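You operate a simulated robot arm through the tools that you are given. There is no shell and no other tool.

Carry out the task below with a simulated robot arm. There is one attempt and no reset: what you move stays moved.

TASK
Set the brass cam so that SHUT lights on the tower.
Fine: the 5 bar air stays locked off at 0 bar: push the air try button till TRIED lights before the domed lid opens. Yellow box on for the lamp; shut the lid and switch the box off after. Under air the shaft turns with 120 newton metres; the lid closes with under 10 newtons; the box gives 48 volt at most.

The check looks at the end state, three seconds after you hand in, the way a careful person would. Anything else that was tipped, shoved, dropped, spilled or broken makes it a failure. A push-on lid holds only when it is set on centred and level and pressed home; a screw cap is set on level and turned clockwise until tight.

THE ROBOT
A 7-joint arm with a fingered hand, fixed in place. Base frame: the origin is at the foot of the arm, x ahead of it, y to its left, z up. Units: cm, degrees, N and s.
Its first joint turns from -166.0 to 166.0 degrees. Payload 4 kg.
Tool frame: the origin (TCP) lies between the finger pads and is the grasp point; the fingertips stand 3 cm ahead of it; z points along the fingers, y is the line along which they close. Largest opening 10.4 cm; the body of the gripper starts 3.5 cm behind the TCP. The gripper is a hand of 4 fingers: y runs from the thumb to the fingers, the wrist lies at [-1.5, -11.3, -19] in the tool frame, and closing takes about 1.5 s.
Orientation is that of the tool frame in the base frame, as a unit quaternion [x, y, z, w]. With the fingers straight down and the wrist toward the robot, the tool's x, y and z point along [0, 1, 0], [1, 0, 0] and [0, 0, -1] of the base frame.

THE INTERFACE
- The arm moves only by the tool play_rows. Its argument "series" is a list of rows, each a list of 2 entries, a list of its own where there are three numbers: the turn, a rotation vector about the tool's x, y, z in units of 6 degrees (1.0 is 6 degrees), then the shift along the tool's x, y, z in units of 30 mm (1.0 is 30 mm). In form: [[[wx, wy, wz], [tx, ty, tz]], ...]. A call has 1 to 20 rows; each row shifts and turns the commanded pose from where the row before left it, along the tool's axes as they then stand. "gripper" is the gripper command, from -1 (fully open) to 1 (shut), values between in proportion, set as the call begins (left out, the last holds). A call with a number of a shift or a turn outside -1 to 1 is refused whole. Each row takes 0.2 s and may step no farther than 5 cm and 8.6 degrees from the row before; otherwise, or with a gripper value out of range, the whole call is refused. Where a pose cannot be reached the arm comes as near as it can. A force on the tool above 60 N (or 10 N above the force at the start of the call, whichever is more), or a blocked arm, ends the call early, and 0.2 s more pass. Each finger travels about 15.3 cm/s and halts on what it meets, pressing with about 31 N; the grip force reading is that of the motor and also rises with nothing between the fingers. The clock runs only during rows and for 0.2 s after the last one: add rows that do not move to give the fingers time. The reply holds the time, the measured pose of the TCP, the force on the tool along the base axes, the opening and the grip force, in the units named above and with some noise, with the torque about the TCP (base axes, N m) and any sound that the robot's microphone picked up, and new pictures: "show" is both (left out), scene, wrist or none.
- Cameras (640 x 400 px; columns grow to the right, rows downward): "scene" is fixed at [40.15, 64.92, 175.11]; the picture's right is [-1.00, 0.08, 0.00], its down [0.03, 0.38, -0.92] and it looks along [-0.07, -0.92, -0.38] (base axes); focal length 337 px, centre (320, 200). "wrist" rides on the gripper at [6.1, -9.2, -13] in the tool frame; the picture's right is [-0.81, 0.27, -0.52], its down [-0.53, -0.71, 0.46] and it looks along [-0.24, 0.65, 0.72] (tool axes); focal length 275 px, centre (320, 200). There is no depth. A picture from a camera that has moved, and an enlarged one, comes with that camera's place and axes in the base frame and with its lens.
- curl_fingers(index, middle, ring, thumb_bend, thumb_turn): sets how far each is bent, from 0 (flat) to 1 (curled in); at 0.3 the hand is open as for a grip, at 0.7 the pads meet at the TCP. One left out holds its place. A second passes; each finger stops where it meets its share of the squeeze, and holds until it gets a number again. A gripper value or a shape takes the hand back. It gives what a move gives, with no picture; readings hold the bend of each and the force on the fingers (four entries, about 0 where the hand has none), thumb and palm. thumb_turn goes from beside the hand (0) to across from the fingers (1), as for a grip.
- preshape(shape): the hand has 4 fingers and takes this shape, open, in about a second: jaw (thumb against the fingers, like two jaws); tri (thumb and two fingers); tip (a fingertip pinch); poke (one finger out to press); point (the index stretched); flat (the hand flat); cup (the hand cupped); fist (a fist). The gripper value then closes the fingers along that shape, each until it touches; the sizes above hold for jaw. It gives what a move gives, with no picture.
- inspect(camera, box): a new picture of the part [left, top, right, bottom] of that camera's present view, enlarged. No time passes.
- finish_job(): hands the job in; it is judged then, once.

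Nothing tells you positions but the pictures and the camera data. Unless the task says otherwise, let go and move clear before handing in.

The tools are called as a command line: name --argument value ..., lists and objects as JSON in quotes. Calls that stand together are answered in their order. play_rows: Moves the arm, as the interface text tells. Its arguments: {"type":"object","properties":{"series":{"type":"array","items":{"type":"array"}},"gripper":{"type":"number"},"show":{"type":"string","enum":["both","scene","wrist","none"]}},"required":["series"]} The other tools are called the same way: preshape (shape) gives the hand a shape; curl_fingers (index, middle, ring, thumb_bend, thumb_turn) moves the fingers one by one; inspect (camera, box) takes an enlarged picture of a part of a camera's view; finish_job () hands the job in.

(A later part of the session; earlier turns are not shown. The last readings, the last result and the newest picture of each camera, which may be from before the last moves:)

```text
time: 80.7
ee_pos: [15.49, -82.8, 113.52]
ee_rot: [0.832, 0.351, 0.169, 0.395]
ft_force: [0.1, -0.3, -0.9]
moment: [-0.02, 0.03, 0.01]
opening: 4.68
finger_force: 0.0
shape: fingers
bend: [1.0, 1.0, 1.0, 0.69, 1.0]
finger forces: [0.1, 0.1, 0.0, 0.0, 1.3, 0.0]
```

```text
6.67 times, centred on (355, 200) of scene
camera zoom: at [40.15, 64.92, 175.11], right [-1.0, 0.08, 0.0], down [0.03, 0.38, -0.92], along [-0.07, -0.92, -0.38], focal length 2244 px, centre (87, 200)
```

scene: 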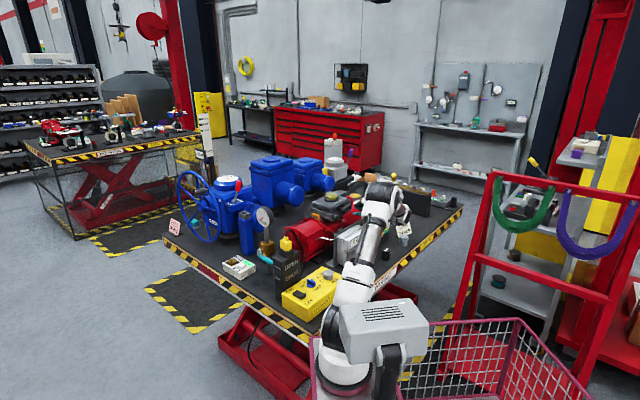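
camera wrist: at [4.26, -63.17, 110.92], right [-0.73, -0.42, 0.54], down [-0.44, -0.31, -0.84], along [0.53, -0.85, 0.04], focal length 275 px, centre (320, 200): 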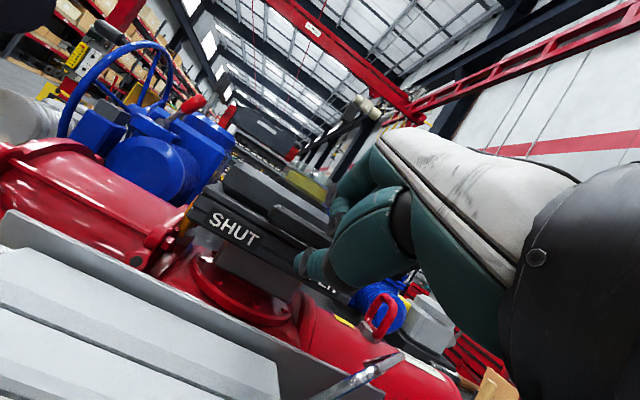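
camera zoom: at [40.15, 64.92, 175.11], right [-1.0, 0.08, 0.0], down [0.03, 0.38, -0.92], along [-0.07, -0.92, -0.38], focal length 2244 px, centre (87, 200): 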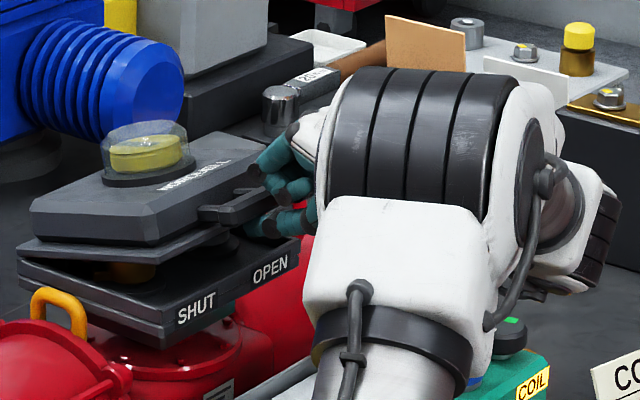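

The lid is well up, and inside I can see a brass cam and a grey one beside it. I'll continue the arc.

play_rows --series '[[[0, 0, 0], [0, 0.26, -0.088]], [[0, 0, 0], [0, 0.26, -0.088]], [[0, 0, 0], [0, 0.23, -0.05]], [[0, 0, 0], [0, 0.23, -0.05]], [[0, 0, 0], [0, 0, 0]]]' --show "none"

inspect --camera "wrist" --box '[140, 130, 420, 360]'

inspect --camera "scene" --box '[310, 160, 390, 230]'

```text
time: 81.9
ee_pos: [16.23, -83.69, 116.39]
ee_rot: [0.831, 0.352, 0.169, 0.396]
ft_force: [-0.3, -0.1, -1.3]
moment: [0.01, 0.03, -0.01]
opening: 4.69
finger_force: 0.3
shape: fingers
bend: [1.0, 1.0, 1.0, 0.69, 1.0]
finger forces: [0.0, 0.1, 0.0, 0.1, 1.0, 0.0]
```

```text
1.74 times, centred on (280, 245) of wrist
camera zoom: at [9.17, -68.16, 117.44], right [-0.73, -0.42, 0.54], down [-0.44, -0.32, -0.84], along [0.53, -0.85, 0.04], focal length 479 px, centre (390, 122)
```

zoom: 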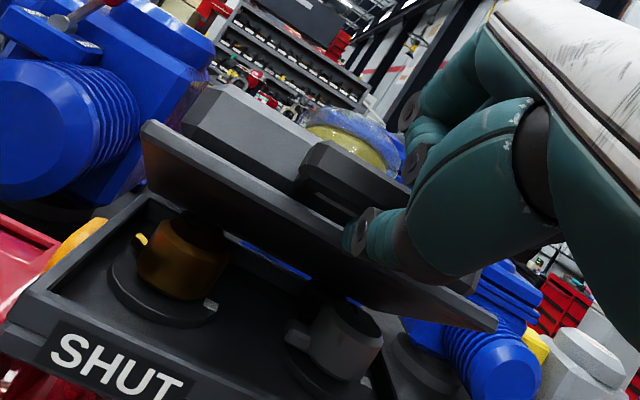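

```text
5.71 times, centred on (350, 195) of scene
camera zoom: at [40.15, 64.92, 175.11], right [-1.0, 0.08, 0.0], down [0.03, 0.38, -0.92], along [-0.07, -0.92, -0.38], focal length 1924 px, centre (149, 229)
```

zoom: 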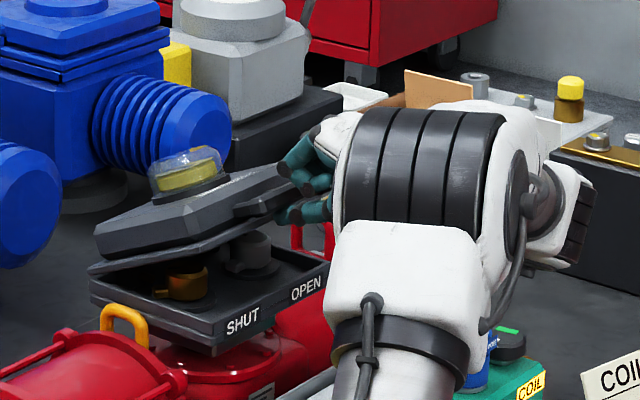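

play_rows --series '[[[0, 0, 0], [0, 0.312, -0.04]], [[0, 0, 0], [0, 0.312, -0.04]], [[0, 0, 0], [0, 0.313, 0.005]], [[0, 0, 0], [0, 0.313, 0.005]], [[0, 0, 0], [0, 0.31, 0.048]], [[0, 0, 0], [0, 0.31, 0.048]], [[0, 0, 0], [0, 0, 0]]]' --show "none"

inspect --camera "wrist" --box '[100, 100, 420, 360]'

inspect --camera "scene" --box '[300, 150, 390, 230]'

```text
time: 83.5
ee_pos: [19.05, -86.11, 120.79]
ee_rot: [0.831, 0.353, 0.169, 0.395]
ft_force: [-0.6, 0.0, -1.5]
moment: [0.01, 0.05, 0.0]
opening: 4.66
finger_force: 0.3
shape: fingers
bend: [1.0, 1.0, 1.0, 0.69, 1.0]
finger forces: [0.1, 0.0, 0.1, 0.0, 0.8, 0.1]
```

```text
1.54 times, centred on (260, 230) of wrist
camera zoom: at [11.86, -70.68, 121.79], right [-0.73, -0.42, 0.54], down [-0.44, -0.31, -0.84], along [0.53, -0.85, 0.04], focal length 424 px, centre (412, 154)
```

zoom: 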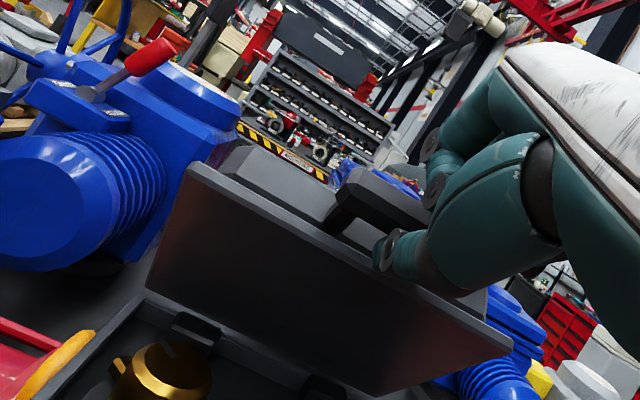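

```text
5.00 times, centred on (345, 190) of scene
camera zoom: at [40.15, 64.92, 175.11], right [-1.0, 0.08, 0.0], down [0.03, 0.38, -0.92], along [-0.07, -0.92, -0.38], focal length 1683 px, centre (195, 250)
```

zoom: 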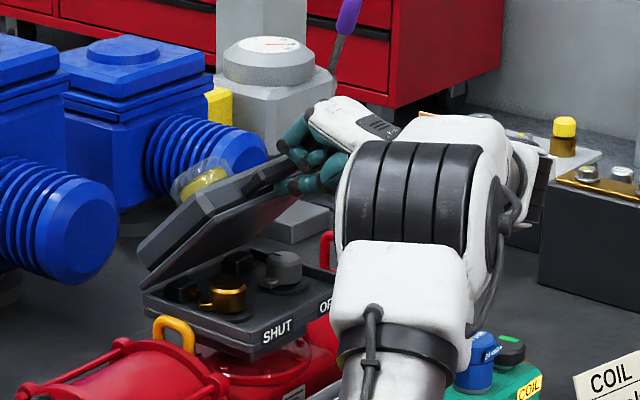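

play_rows --series '[[[0, 0, 0], [0, 0.3, 0.091]], [[0, 0, 0], [0, 0.3, 0.091]], [[0, 0, 0], [0, 0.285, 0.131]], [[0, 0, 0], [0, 0.285, 0.131]], [[0, 0, 0], [0, 0.264, 0.17]], [[0, 0, 0], [0, 0.264, 0.17]], [[0, 0, 0], [0, 0, 0]]]' --show "none"

inspect --camera "wrist" --box '[100, 100, 420, 360]'

inspect --camera "scene" --box '[300, 140, 390, 230]'

```text
time: 85.1
ee_pos: [22.37, -89.57, 123.19]
ee_rot: [0.831, 0.352, 0.169, 0.396]
ft_force: [-0.3, 0.4, 2.2]
moment: [-0.01, -0.03, -0.02]
opening: 4.53
finger_force: 1.5
shape: fingers
bend: [1.0, 1.0, 1.0, 0.71, 1.0]
finger forces: [0.1, 0.0, 0.0, 0.0, 2.5, 0.0]
```

```text
1.54 times, centred on (260, 230) of wrist
camera zoom: at [15.31, -74.18, 124.09], right [-0.73, -0.42, 0.54], down [-0.44, -0.32, -0.84], along [0.53, -0.85, 0.04], focal length 424 px, centre (412, 154)
```

zoom: 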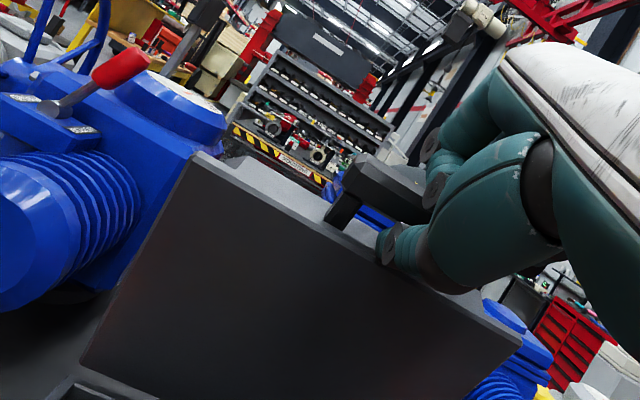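

```text
4.44 times, centred on (345, 185) of scene
camera zoom: at [40.15, 64.92, 175.11], right [-1.0, 0.08, 0.0], down [0.03, 0.38, -0.92], along [-0.07, -0.92, -0.38], focal length 1496 px, centre (209, 267)
```

zoom: 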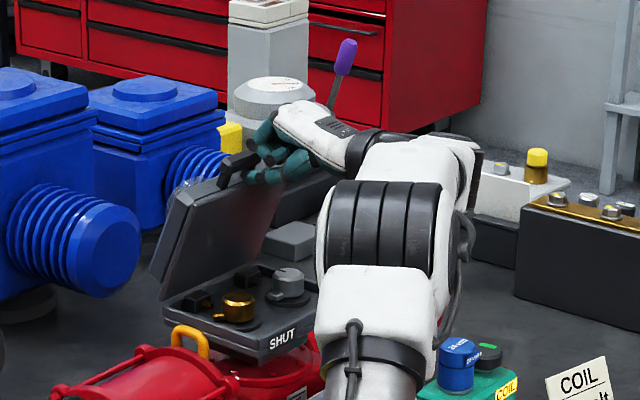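

The lid is at about 75°, with the thumb in the gap under the handle bar. From here I need to push it back past vertical, so I'll move mostly horizontally, letting the thumb and folded fingers carry the bar back.

play_rows --series '[[[0, 0, 0], [0, 0.078, -0.063]], [[0, 0, 0], [0, 0.126, 0.155]], [[0, 0, 0], [0, 0.126, 0.155]], [[0, 0, 0], [0, 0.126, 0.155]], [[0, 0, 0], [0, 0, 0]]]' --show "none"

inspect --camera "wrist" --box '[100, 100, 420, 360]'

inspect --camera "scene" --box '[300, 140, 380, 220]'

```text
time: 86.3
ee_pos: [23.73, -90.93, 123.34]
ee_rot: [0.831, 0.352, 0.169, 0.396]
ft_force: [-1.5, -0.1, 4.3]
moment: [-0.03, -0.03, 0.0]
opening: 4.43
finger_force: 2.6
shape: fingers
bend: [1.0, 1.0, 1.0, 0.72, 1.0]
finger forces: [0.0, 0.0, 0.0, 0.0, 4.6, 0.0]
```

```text
1.54 times, centred on (260, 230) of wrist
camera zoom: at [16.64, -75.46, 124.37], right [-0.73, -0.42, 0.54], down [-0.44, -0.32, -0.84], along [0.53, -0.85, 0.04], focal length 424 px, centre (412, 154)
```

zoom: 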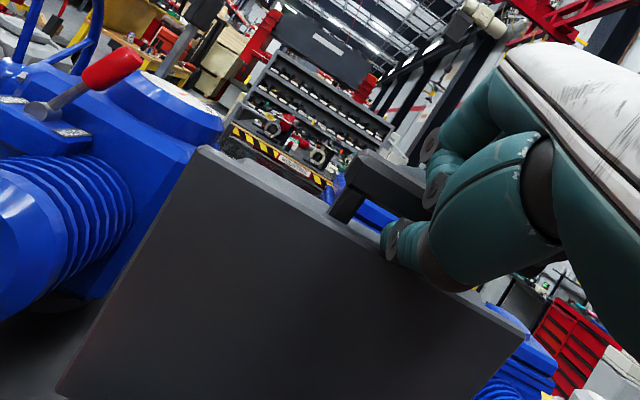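

```text
5.00 times, centred on (340, 180) of scene
camera zoom: at [40.15, 64.92, 175.11], right [-1.0, 0.08, 0.0], down [0.03, 0.38, -0.92], along [-0.07, -0.92, -0.38], focal length 1683 px, centre (220, 300)
```

zoom: 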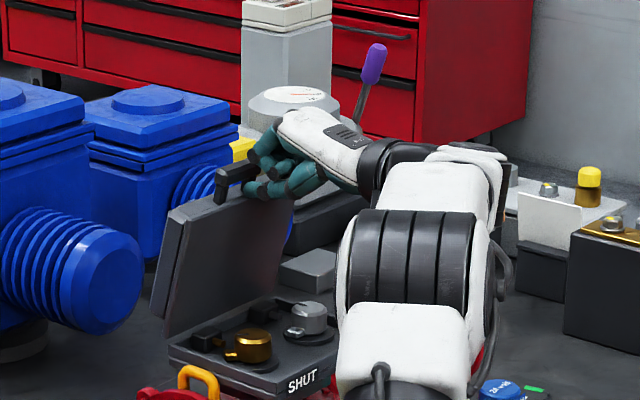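

play_rows --series '[[[0, 0, 0], [0, 0.129, -0.105]], [[0, 0, 0], [0, 0.126, 0.155]], [[0, 0, 0], [0, 0.126, 0.155]], [[0, 0, 0], [0, 0.126, 0.155]], [[0, 0, 0], [0, 0.126, 0.155]], [[0, 0, 0], [0, 0, 0]]]' --show "none"

inspect --camera "wrist" --box '[100, 100, 420, 360]'

inspect --camera "scene" --box '[300, 140, 380, 220]'

```text
time: 87.7
ee_pos: [25.65, -92.65, 123.95]
ee_rot: [0.832, 0.351, 0.168, 0.396]
ft_force: [0.9, -1.1, 2.9]
moment: [-0.06, -0.06, -0.03]
opening: 4.51
finger_force: 0.9
shape: fingers
bend: [1.0, 1.0, 1.0, 0.72, 1.0]
finger forces: [0.1, 0.0, 0.0, 0.0, 2.3, 0.0]
```

```text
1.54 times, centred on (260, 230) of wrist
camera zoom: at [18.55, -77.24, 124.91], right [-0.73, -0.42, 0.54], down [-0.44, -0.32, -0.84], along [0.53, -0.85, 0.04], focal length 424 px, centre (412, 154)
```

zoom: 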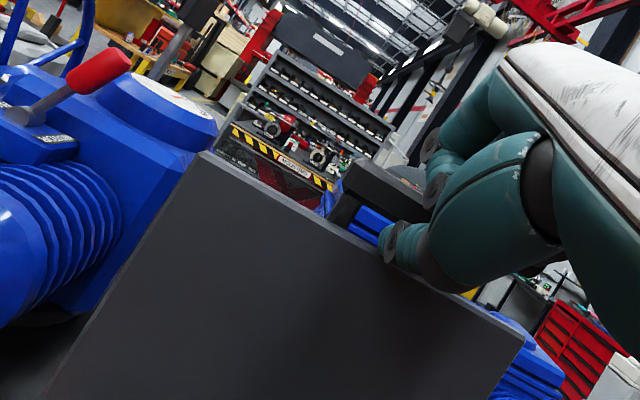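

```text
5.00 times, centred on (340, 180) of scene
camera zoom: at [40.15, 64.92, 175.11], right [-1.0, 0.08, 0.0], down [0.03, 0.38, -0.92], along [-0.07, -0.92, -0.38], focal length 1683 px, centre (220, 300)
```

zoom: 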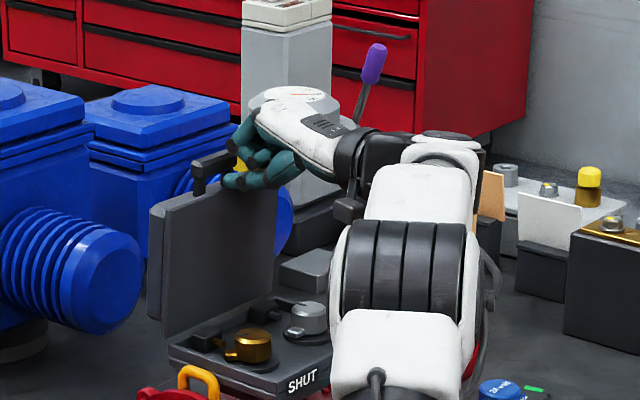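

play_rows --series '[[[0, 0, 0], [0, 0.136, 0.135]], [[0, 0, 0], [0, 0.126, 0.155]], [[0, 0, 0], [0, 0.126, 0.155]], [[0, 0, 0], [0, 0.126, 0.155]], [[0, 0, 0], [0, 0, 0]]]' --show "none"

inspect --camera "wrist" --box '[100, 100, 420, 360]'

inspect --camera "scene" --box '[300, 140, 380, 220]'

```text
time: 88.9
ee_pos: [27.31, -94.34, 123.85]
ee_rot: [0.832, 0.352, 0.168, 0.396]
ft_force: [-0.3, 0.3, 0.0]
moment: [0.0, 0.01, 0.0]
opening: 4.6
finger_force: 0.1
shape: fingers
bend: [1.0, 1.0, 1.0, 0.7, 1.0]
finger forces: [0.1, 0.0, 0.0, 0.0, 0.0, 0.1]
```

```text
1.54 times, centred on (260, 230) of wrist
camera zoom: at [20.2, -78.81, 124.95], right [-0.73, -0.42, 0.54], down [-0.44, -0.31, -0.84], along [0.53, -0.85, 0.04], focal length 424 px, centre (412, 154)
```

zoom: 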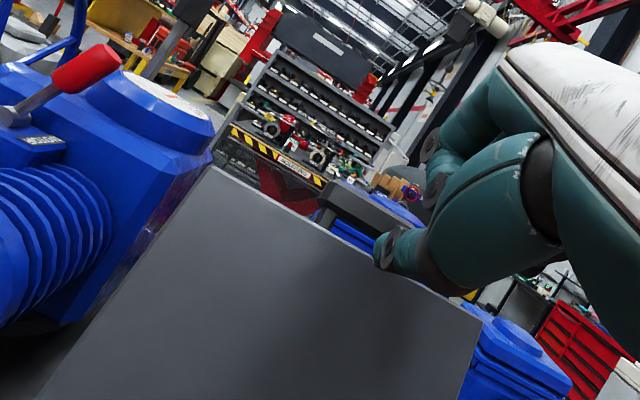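

```text
5.00 times, centred on (340, 180) of scene
camera zoom: at [40.15, 64.92, 175.11], right [-1.0, 0.08, 0.0], down [0.03, 0.38, -0.92], along [-0.07, -0.92, -0.38], focal length 1683 px, centre (220, 300)
```

zoom: 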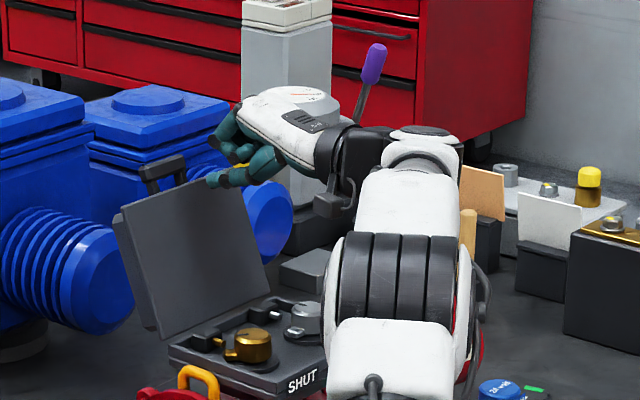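

The lid swung past vertical and now rests open on its own, with no force on the hand. I'll withdraw toward the robot and upward, then look into the open box.

play_rows --series '[[[0, 0, 0], [0, 0.08, -0.3]], [[0, 0, 0], [0, -0.25, -0.5]], [[0, 0, 0], [0, -0.25, -0.6]], [[0, 0, 0], [0, -0.25, -0.7]], [[0, 0, 0], [0, -0.1, -0.8]], [[0, 0, 0], [0, 0, -0.9]], [[0, 0, 0], [0, 0.2, -0.9]], [[0, 0, 0], [0, 0.2, -0.9]]]'

inspect --camera "scene" --box '[310, 160, 370, 220]'

inspect --camera "wrist" --box '[50, 150, 400, 400]'

```text
time: 90.7
ee_pos: [17.33, -84.75, 133.87]
ee_rot: [0.831, 0.353, 0.169, 0.395]
ft_force: [-0.5, 0.0, -0.2]
moment: [0.04, -0.03, 0.03]
opening: 4.61
finger_force: 0.1
shape: fingers
bend: [1.0, 1.0, 1.0, 0.7, 1.0]
finger forces: [0.1, 0.0, 0.1, 0.1, 0.1, 0.1]
camera wrist: at [10.18, -69.29, 134.92], right [-0.73, -0.43, 0.54], down [-0.44, -0.31, -0.84], along [0.53, -0.85, 0.04], focal length 275 px, centre (320, 200)
```

scene: 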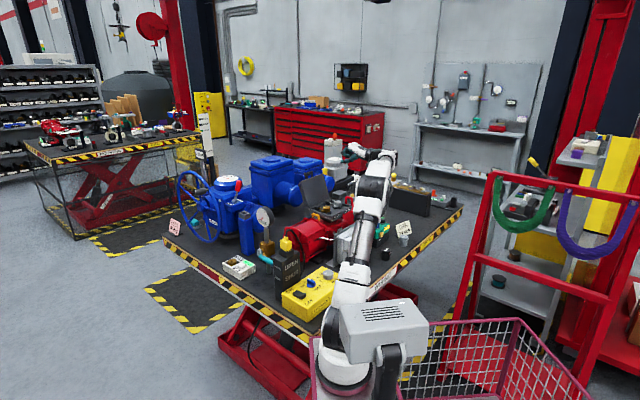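
wrist: 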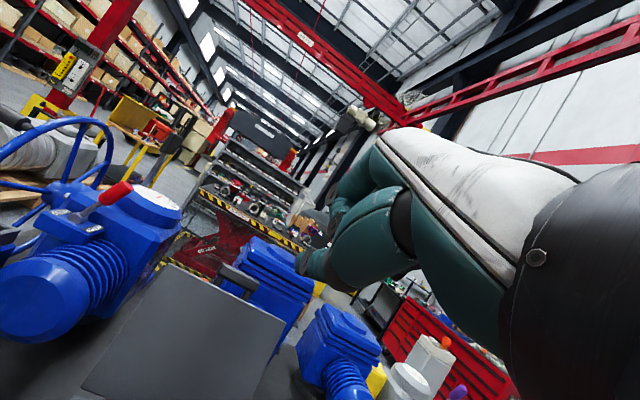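

```text
6.67 times, centred on (340, 190) of scene
camera zoom: at [40.15, 64.92, 175.11], right [-1.0, 0.08, 0.0], down [0.03, 0.38, -0.92], along [-0.07, -0.92, -0.38], focal length 2244 px, centre (187, 267)
```

zoom: 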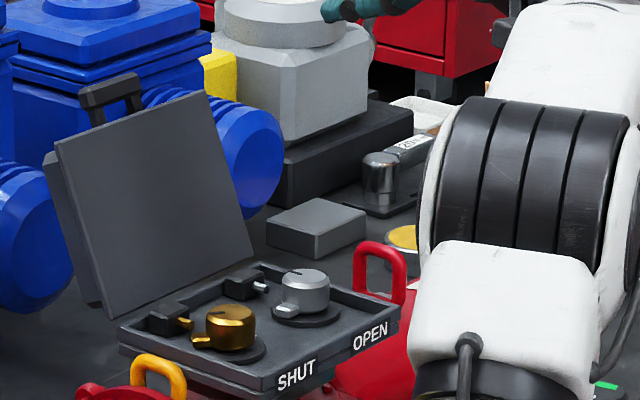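

```text
1.60 times, centred on (225, 275) of wrist
camera zoom: at [10.18, -69.29, 134.92], right [-0.73, -0.43, 0.54], down [-0.44, -0.31, -0.84], along [0.53, -0.85, 0.04], focal length 440 px, centre (472, 80)
```

zoom: 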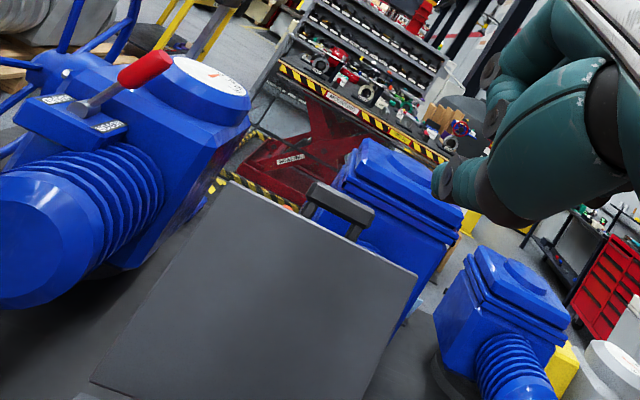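

The lid stays open. Inside are a brass cam (SHUT side) and a steel one (OPEN side), each with a tab near a small switch plunger. I'll bring the hand vertical and look in from above.

play_rows --series '[[[1, 0, 0], [0, 0, 0]], [[1, 0, 0], [0, 0, 0]], [[1, 0, 0], [0, 0, 0]], [[1, 0, 0], [0, 0, 0]], [[1, 0, 0], [0, 0, 0]], [[1, 0, 0], [0, 0, 0]], [[1, 0, 0], [0, 0, 0]], [[1, 0, 0], [0, 0, 0]], [[0.5, 0, 0], [0, 0, 0]], [[0, 0, 0], [-0.63, -0.22, 0.5]], [[0, 0, 0], [-0.63, -0.22, 0.5]], [[0, 0, 0], [-0.63, -0.22, 0.5]], [[0, 0, 0], [0, 0, 0]]]'

inspect --camera "wrist" --box '[120, 120, 320, 320]'

inspect --camera "scene" --box '[315, 180, 365, 215]'

```text
time: 93.5
ee_pos: [13.1, -82.95, 125.64]
ee_rot: [0.92, 0.391, 0.01, 0.023]
ft_force: [-0.9, 0.8, 0.0]
moment: [0.01, -0.01, -0.01]
opening: 4.6
finger_force: 0.0
shape: fingers
bend: [1.0, 1.0, 1.0, 0.7, 1.0]
finger forces: [0.0, 0.0, 0.0, 0.0, 0.0, 0.1]
out of reach, approached as far as the arm can: row 5, 6, 7, 8, 9, 11, 12
camera wrist: at [10.17, -71.66, 138.11], right [-0.39, -0.76, 0.53], down [-0.86, 0.1, -0.49], along [0.32, -0.65, -0.69], focal length 275 px, centre (320, 200)
```

scene: 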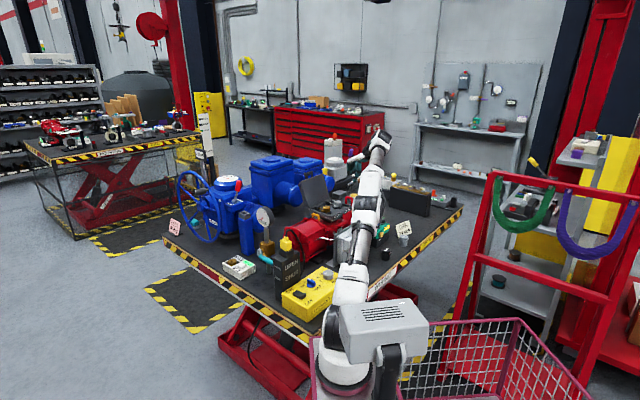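
wrist: 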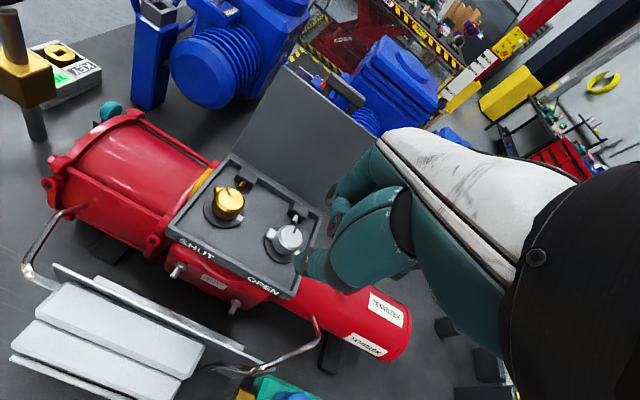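

```text
2.00 times, centred on (220, 220) of wrist
camera zoom: at [10.17, -71.66, 138.11], right [-0.39, -0.76, 0.53], down [-0.86, 0.1, -0.49], along [0.32, -0.65, -0.69], focal length 551 px, centre (520, 160)
```

zoom: 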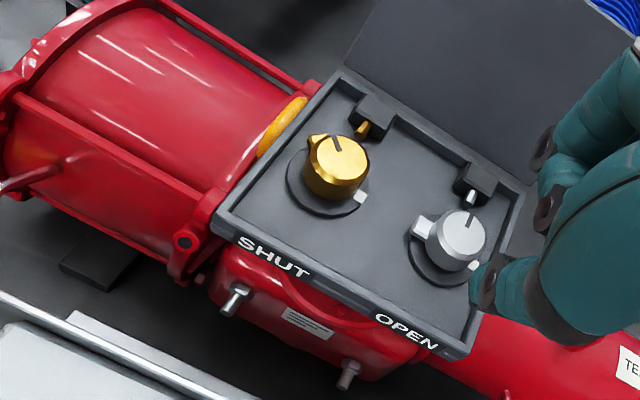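

```text
11.43 times, centred on (340, 198) of scene
camera zoom: at [40.15, 64.92, 175.11], right [-1.0, 0.08, 0.0], down [0.03, 0.38, -0.92], along [-0.07, -0.92, -0.38], focal length 3848 px, centre (91, 229)
```

zoom: 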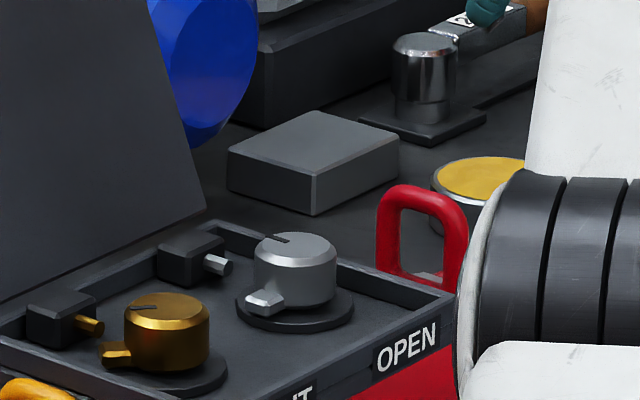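

From above I can read the geometry. The brass cam is centred at about [25.4, -85.5], top z≈109. Its tab points about 65° counter-clockwise from its switch plunger, so it needs a clockwise turn of roughly 65°. I'll set a three-finger grip and test it in free air first.

preshape --shape "tri"

play_rows --series '[[[0, 0, 1], [0, 0, 0]], [[0, 0, 1], [0, 0, 0]], [[0, 0, 1], [0, 0, 0]], [[0, 0, 1], [0, 0, 0]], [[0, 0, 1], [0, 0, 0]], [[0, 0, 0.17], [0, 0, 0]], [[0, 0, 0], [0, 0, 0]]]'

```text
time: 94.4
ee_pos: [12.89, -82.97, 125.76]
ee_rot: [0.921, 0.389, 0.011, 0.022]
ft_force: [-0.3, 0.3, 0.7]
moment: [-0.01, -0.01, 0.0]
opening: 10.36
finger_force: 0.1
shape: tri
bend: [0.3, 0.3, 0.99, 0.3, 0.98]
finger forces: [0.1, 0.0, 0.0, 0.1, 0.0, 0.0]
```

```text
time: 96.0
ee_pos: [12.97, -82.73, 125.79]
ee_rot: [0.991, 0.129, 0.018, 0.018]
ft_force: [0.0, -0.2, -0.1]
moment: [-0.01, -0.01, 0.02]
opening: 10.39
finger_force: 0.1
shape: tri
bend: [0.3, 0.3, 0.99, 0.3, 0.98]
finger forces: [0.1, 0.1, 0.1, 0.0, 0.0, 0.1]
camera wrist: at [16.09, -71.86, 138.5], right [-0.73, -0.46, 0.51], down [-0.68, 0.54, -0.5], along [-0.04, -0.71, -0.7], focal length 275 px, centre (320, 200)
```

scene: 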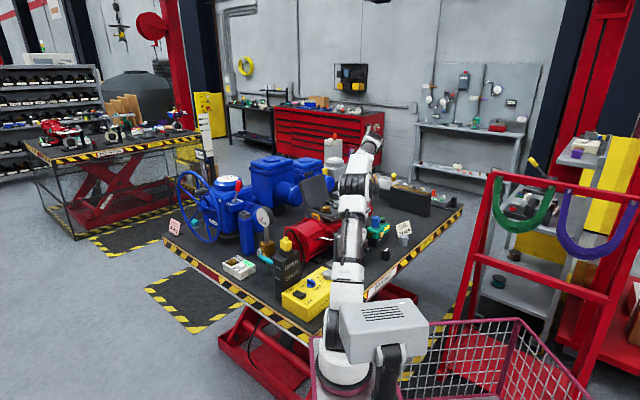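
wrist: 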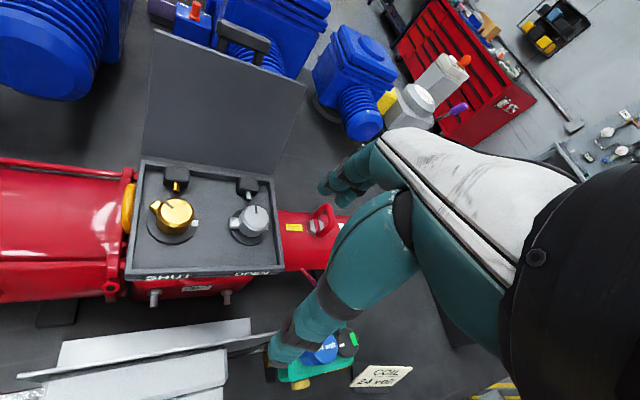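

inspect --camera "wrist" --box '[110, 140, 310, 300]'

inspect --camera "scene" --box '[265, 225, 345, 285]'

```text
2.50 times, centred on (210, 220) of wrist
camera zoom: at [16.09, -71.86, 138.5], right [-0.73, -0.46, 0.51], down [-0.68, 0.54, -0.5], along [-0.04, -0.71, -0.7], focal length 688 px, centre (595, 150)
```

zoom: 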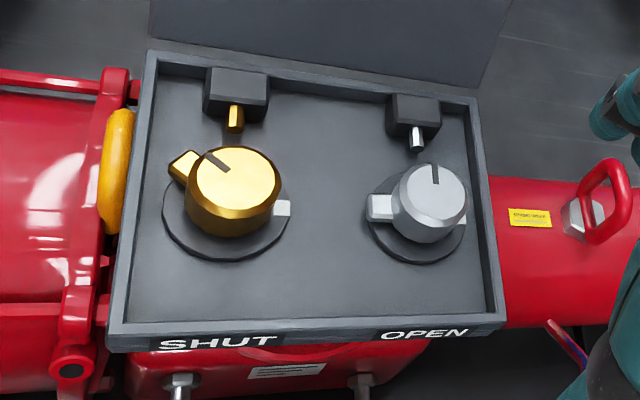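

```text
6.67 times, centred on (305, 255) of scene
camera zoom: at [40.15, 64.92, 175.11], right [-1.0, 0.08, 0.0], down [0.03, 0.38, -0.92], along [-0.07, -0.92, -0.38], focal length 2244 px, centre (420, -167)
```

zoom: 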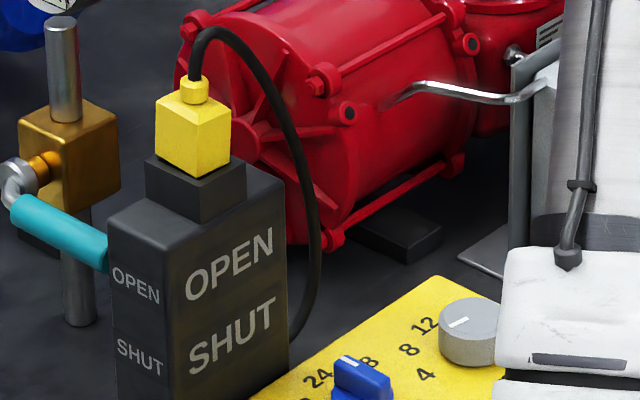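

The geometry is clear: the tab is about 58° counter-clockwise of the plunger, and the knob is 3.5 cm across and stands 1.3 cm above the rim. I'll level the hand, turn it to a heading of -80° and hover over the brass cam.

play_rows --series '[[[0.38, -0.29, 0.83], [0, 0, 0]], [[0, 0, 0], [0.647, 0.26, 0.1]], [[0, 0, 0], [0.647, 0.26, 0.1]], [[0, 0, 0], [0.647, 0.26, 0.1]], [[0, 0, 0], [0.647, 0.26, 0.1]], [[0, 0, 0], [0.647, 0.26, 0.1]], [[0, 0, 0], [0.647, 0.26, 0.1]], [[0, 0, 0], [0, 0, 0]]]'

inspect --camera "wrist" --box '[180, 140, 420, 380]'

inspect --camera "scene" --box '[300, 140, 380, 220]'

```text
time: 97.8
ee_pos: [25.06, -85.47, 123.79]
ee_rot: [0.996, 0.087, 0.0, 0.001]
ft_force: [0.0, 0.3, -0.3]
moment: [-0.02, 0.01, -0.01]
opening: 10.38
finger_force: 0.0
shape: tri
bend: [0.3, 0.3, 0.99, 0.3, 0.98]
finger forces: [0.0, 0.0, 0.0, 0.0, 0.0, 0.1]
camera wrist: at [29.66, -75.39, 136.79], right [-0.75, -0.41, 0.52], down [-0.65, 0.61, -0.46], along [-0.13, -0.68, -0.72], focal length 275 px, centre (320, 200)
```

scene: 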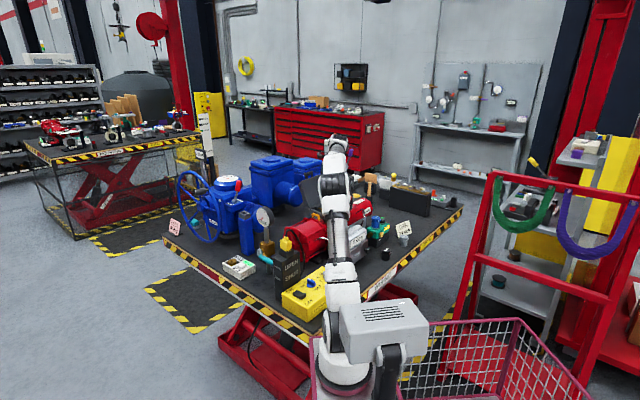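
wrist: 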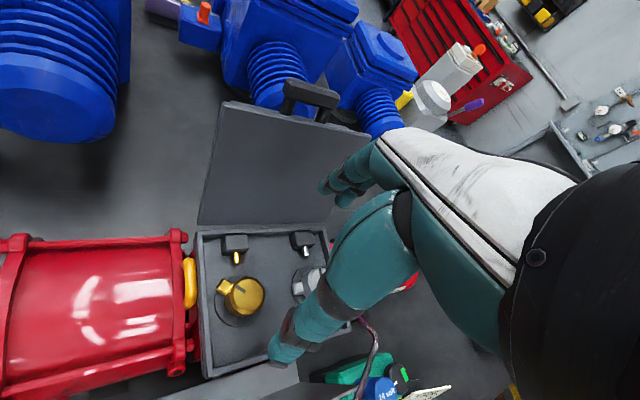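

```text
1.67 times, centred on (300, 260) of wrist
camera zoom: at [29.66, -75.39, 136.79], right [-0.75, -0.41, 0.52], down [-0.65, 0.61, -0.46], along [-0.13, -0.68, -0.72], focal length 459 px, centre (353, 100)
```

zoom: 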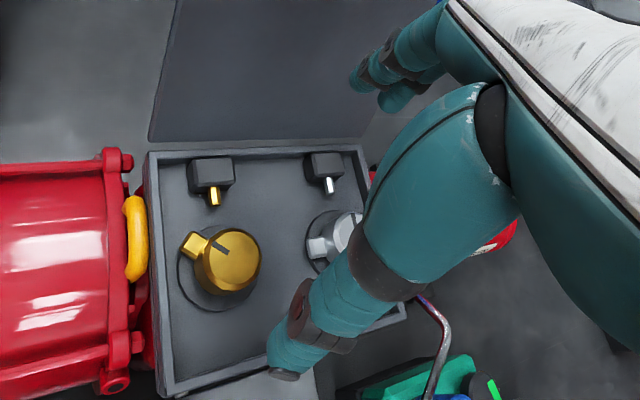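

```text
5.00 times, centred on (340, 180) of scene
camera zoom: at [40.15, 64.92, 175.11], right [-1.0, 0.08, 0.0], down [0.03, 0.38, -0.92], along [-0.07, -0.92, -0.38], focal length 1683 px, centre (220, 300)
```

zoom: 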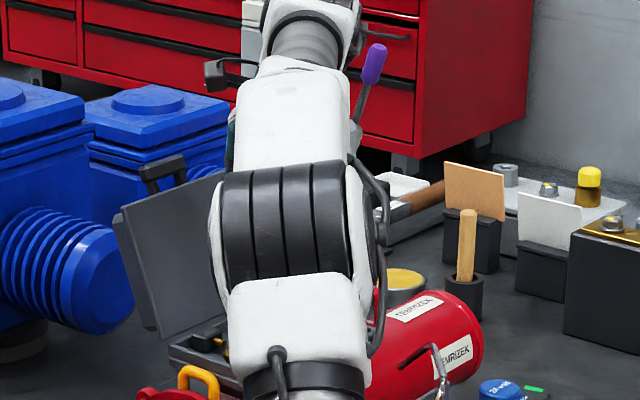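

play_rows --series '[[[0, 0, 0], [0, 0, 0]], [[0, 0, 0], [0, 0, 0]], [[0, 0, 0], [0, 0, 0]], [[0, 0, 0], [0, 0, 0]], [[0, 0, 0], [0, 0, 0]]]' --gripper 0.0 --show "none"

inspect --camera "wrist" --box '[180, 140, 420, 380]'

```text
time: 99.0
ee_pos: [25.16, -85.51, 123.83]
ee_rot: [0.996, 0.086, -0.001, 0.001]
ft_force: [-0.4, 0.0, -0.5]
moment: [-0.01, 0.01, -0.02]
opening: 5.26
finger_force: 0.0
shape: tri
bend: [0.74, 0.44, 0.99, 0.69, 1.0]
finger forces: [0.1, 0.0, 0.0, 0.0, 0.0, 0.1]
```

```text
1.67 times, centred on (300, 260) of wrist
camera zoom: at [29.64, -75.38, 136.8], right [-0.75, -0.41, 0.52], down [-0.65, 0.61, -0.46], along [-0.13, -0.68, -0.72], focal length 459 px, centre (353, 100)
```

zoom: 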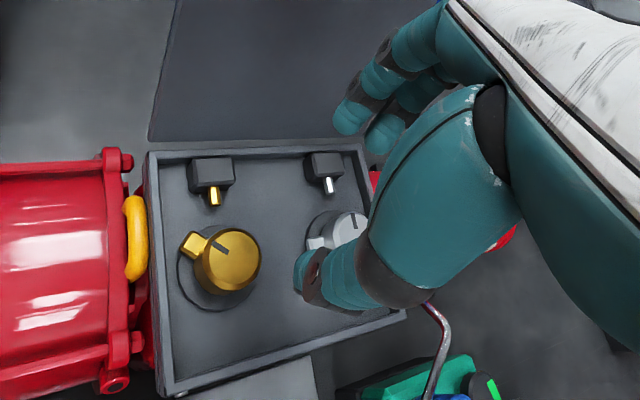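

In tri shape the fingers close evenly around the tool axis. I'll set about 6 cm opening, centre over the knob and descend to just above it.

play_rows --series '[[[0, 0, 0], [0.06, -0.07, 0]], [[0, 0, 0], [0, 0, 0.6]], [[0, 0, 0], [0, 0, 0.6]], [[0, 0, 0], [0, 0, 0.6]], [[0, 0, 0], [0, 0, 0.6]], [[0, 0, 0], [0, 0, 0.6]], [[0, 0, 0], [0, 0, 0.4]], [[0, 0, 0], [0, 0, 0]]]' --gripper -0.2

inspect --camera "wrist" --box '[220, 160, 420, 340]'

inspect --camera "scene" --box '[300, 160, 370, 230]'

```text
time: 100.8
ee_pos: [25.3, -85.09, 113.9]
ee_rot: [0.996, 0.086, 0.0, 0.001]
ft_force: [0.1, 0.2, 0.1]
moment: [0.01, 0.0, 0.0]
opening: 6.17
finger_force: 0.1
shape: tri
bend: [0.74, 0.41, 0.99, 0.65, 1.0]
finger forces: [0.0, 0.1, 0.0, 0.0, 0.0, 0.0]
camera wrist: at [29.69, -74.99, 126.87], right [-0.75, -0.41, 0.52], down [-0.65, 0.61, -0.46], along [-0.13, -0.68, -0.72], focal length 275 px, centre (320, 200)
```

scene: 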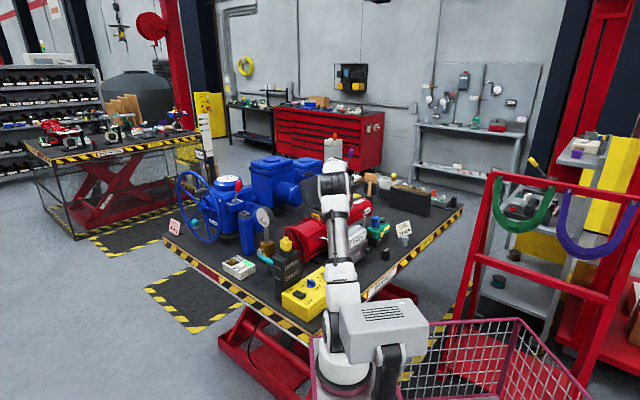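
wrist: 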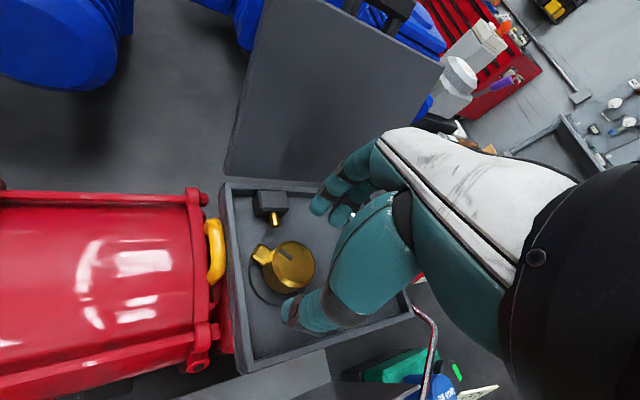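

```text
2.22 times, centred on (320, 250) of wrist
camera zoom: at [29.69, -74.99, 126.87], right [-0.75, -0.41, 0.52], down [-0.65, 0.61, -0.46], along [-0.13, -0.68, -0.72], focal length 612 px, centre (320, 89)
```

zoom: 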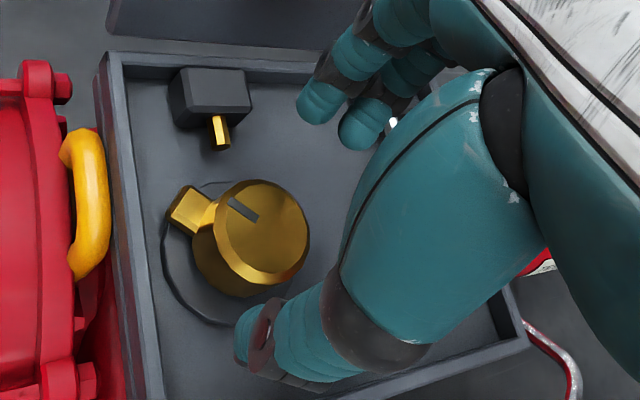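

```text
5.71 times, centred on (335, 195) of scene
camera zoom: at [40.15, 64.92, 175.11], right [-1.0, 0.08, 0.0], down [0.03, 0.38, -0.92], along [-0.07, -0.92, -0.38], focal length 1924 px, centre (234, 229)
```

zoom: 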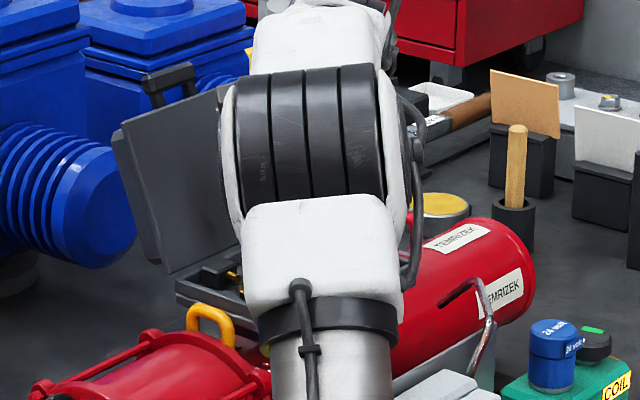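

The fingers straddle the knob nicely. I'll make a small centring shift and descend so the tips overlap the knob by about 1.3 cm.

play_rows --series '[[[0, 0, 0], [0.1, 0.05, 0.1]], [[0, 0, 0], [0, 0, 0.25]], [[0, 0, 0], [0, 0, 0.25]], [[0, 0, 0], [0, 0, 0.25]], [[0, 0, 0], [0, 0, 0.2]], [[0, 0, 0], [0, 0, 0]]]' --show "none"

inspect --camera "wrist" --box '[220, 160, 420, 340]'

```text
time: 102.2
ee_pos: [25.59, -85.41, 110.63]
ee_rot: [0.996, 0.087, 0.0, 0.0]
ft_force: [-0.4, 0.4, -0.8]
moment: [0.0, 0.03, 0.03]
opening: 6.18
finger_force: 0.0
shape: tri
bend: [0.74, 0.41, 0.99, 0.65, 1.0]
finger forces: [0.0, 0.1, 0.0, 0.1, 0.1, 0.0]
```

```text
2.22 times, centred on (320, 250) of wrist
camera zoom: at [30.09, -75.24, 123.54], right [-0.75, -0.41, 0.52], down [-0.65, 0.61, -0.46], along [-0.13, -0.68, -0.72], focal length 612 px, centre (320, 89)
```

zoom: 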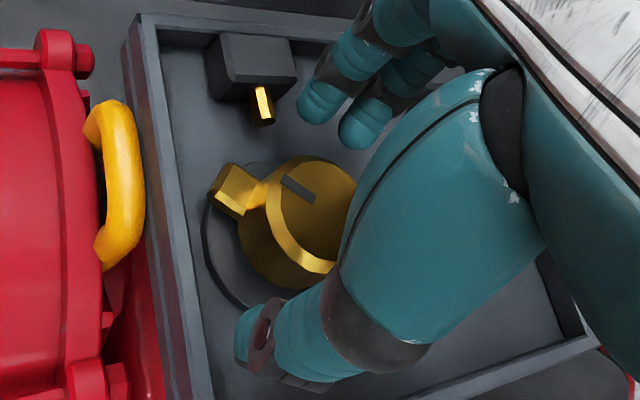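

play_rows --series '[[[0, 0, 0], [0, 0, 0]], [[0, 0, 0], [0, 0, 0]], [[0, 0, 0], [0, 0, 0]], [[0, 0, 0], [0, 0, 0]]]' --gripper 0.3 --show "none"

inspect --camera "wrist" --box '[220, 160, 420, 340]'

```text
time: 103.2
ee_pos: [25.63, -85.35, 110.65]
ee_rot: [0.996, 0.086, -0.001, 0.001]
ft_force: [0.2, -0.6, -0.2]
moment: [0.03, 0.03, -0.03]
opening: 3.68
finger_force: 0.1
shape: tri
bend: [0.74, 0.51, 0.99, 0.73, 1.0]
finger forces: [0.0, 0.0, 0.0, 0.1, 0.1, 0.0]
```

```text
2.22 times, centred on (320, 250) of wrist
camera zoom: at [30.09, -75.23, 123.54], right [-0.75, -0.41, 0.52], down [-0.65, 0.61, -0.46], along [-0.13, -0.68, -0.72], focal length 612 px, centre (320, 89)
```

zoom: 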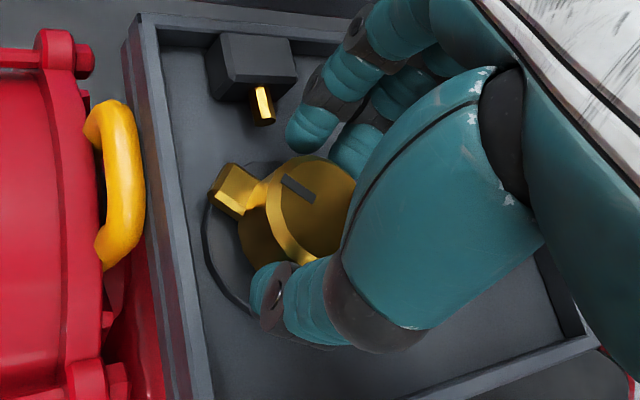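

play_rows --series '[[[0, 0, 0], [0, 0, 0]], [[0, 0, 0], [0, 0, 0]], [[0, 0, 0], [0, 0, 0]], [[0, 0, 0], [0, 0, 0]]]' --gripper 0.5 --show "none"

inspect --camera "wrist" --box '[220, 160, 420, 340]'

```text
time: 104.2
ee_pos: [25.59, -85.42, 110.65]
ee_rot: [0.996, 0.086, 0.0, 0.001]
ft_force: [2.2, 2.5, -1.9]
moment: [0.04, -0.05, 0.04]
opening: 2.77
finger_force: 31.7
shape: tri
bend: [0.74, 0.55, 1.0, 0.74, 1.0]
finger forces: [12.1, 13.7, 0.0, 0.0, 28.8, 0.0]
```

```text
2.22 times, centred on (320, 250) of wrist
camera zoom: at [30.11, -75.22, 123.53], right [-0.75, -0.41, 0.52], down [-0.65, 0.61, -0.46], along [-0.13, -0.68, -0.72], focal length 612 px, centre (320, 89)
```

zoom: 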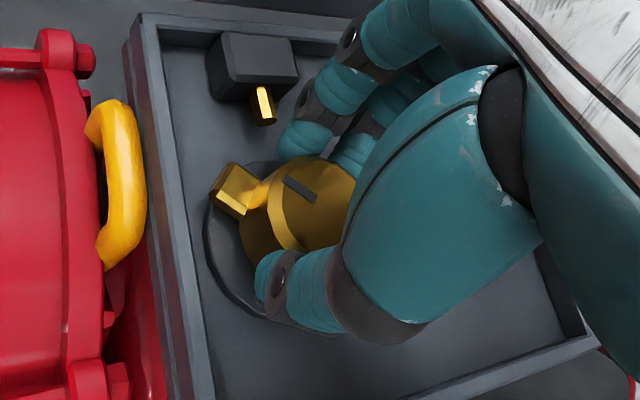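

Firm, balanced grip on the brass cam (about 12 + 14 N against 29 N). I'll twist clockwise in small steps and watch the forces and the tower.

play_rows --series '[[[0, 0, 0.5], [0, 0, 0]], [[0, 0, 0.5], [0, 0, 0]], [[0, 0, 0.5], [0, 0, 0]], [[0, 0, 0.5], [0, 0, 0]], [[0, 0, 0], [0, 0, 0]]]' --show "none"

inspect --camera "wrist" --box '[220, 160, 420, 340]'

inspect --camera "scene" --box '[260, 220, 340, 290]'

```text
time: 105.4
ee_pos: [25.59, -85.41, 110.65]
ee_rot: [1.0, -0.018, 0.0, 0.001]
ft_force: [1.8, -2.4, -1.5]
moment: [-0.07, -0.05, 0.04]
opening: 2.75
finger_force: 31.0
shape: tri
bend: [0.74, 0.55, 1.0, 0.74, 1.0]
finger forces: [13.1, 16.9, 0.0, 0.0, 28.1, 0.1]
```

```text
2.22 times, centred on (320, 250) of wrist
camera zoom: at [32.16, -76.38, 123.52], right [-0.82, -0.24, 0.52], down [-0.51, 0.73, -0.46], along [-0.27, -0.64, -0.72], focal length 612 px, centre (320, 89)
```

zoom: 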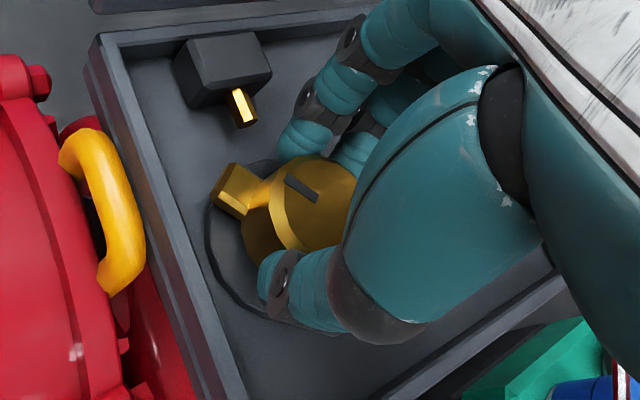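

```text
5.71 times, centred on (300, 255) of scene
camera zoom: at [40.15, 64.92, 175.11], right [-1.0, 0.08, 0.0], down [0.03, 0.38, -0.92], along [-0.07, -0.92, -0.38], focal length 1924 px, centre (434, -114)
```

zoom: 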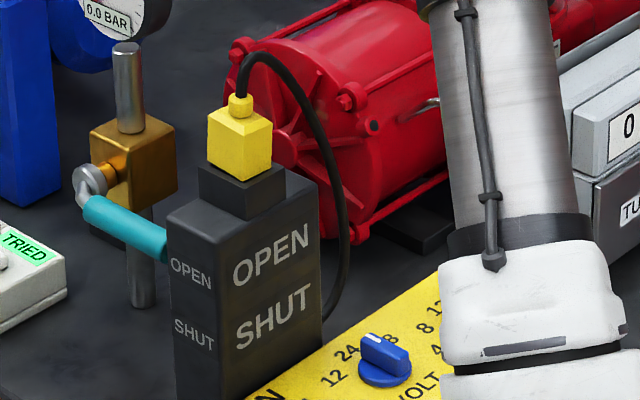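

The cam turns with the hand. I'll continue another 24°, then check.

play_rows --series '[[[0, 0, 0.6], [0, 0, 0]], [[0, 0, 0.6], [0, 0, 0]], [[0, 0, 0.6], [0, 0, 0]], [[0, 0, 0.6], [0, 0, 0]], [[0, 0, 0.6], [0, 0, 0]], [[0, 0, 0.6], [0, 0, 0]], [[0, 0, 0.4], [0, 0, 0]], [[0, 0, 0], [0, 0, 0]]]' --show "none"

inspect --camera "wrist" --box '[220, 160, 420, 340]'

inspect --camera "scene" --box '[260, 220, 340, 290]'

```text
time: 107.2
ee_pos: [25.71, -85.32, 110.61]
ee_rot: [0.974, -0.225, 0.0, 0.001]
ft_force: [0.8, -10.4, -5.0]
moment: [-0.38, 0.02, 0.07]
opening: 2.73
finger_force: 31.0
shape: tri
bend: [0.74, 0.53, 1.0, 0.74, 1.0]
finger forces: [17.1, 18.2, 0.0, 0.1, 25.8, 0.0]
```

```text
2.22 times, centred on (320, 250) of wrist
camera zoom: at [35.26, -79.71, 123.56], right [-0.85, 0.11, 0.52], down [-0.16, 0.87, -0.46], along [-0.5, -0.47, -0.72], focal length 612 px, centre (320, 89)
```

zoom: 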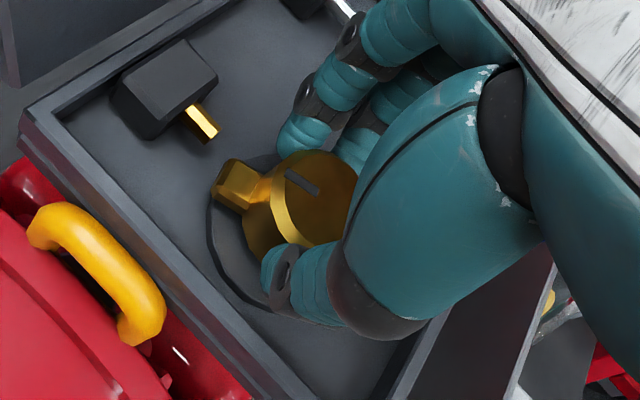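

```text
5.71 times, centred on (300, 255) of scene
camera zoom: at [40.15, 64.92, 175.11], right [-1.0, 0.08, 0.0], down [0.03, 0.38, -0.92], along [-0.07, -0.92, -0.38], focal length 1924 px, centre (434, -114)
```

zoom: 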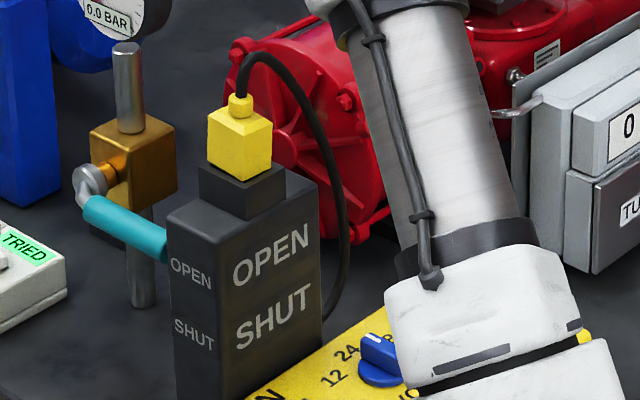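

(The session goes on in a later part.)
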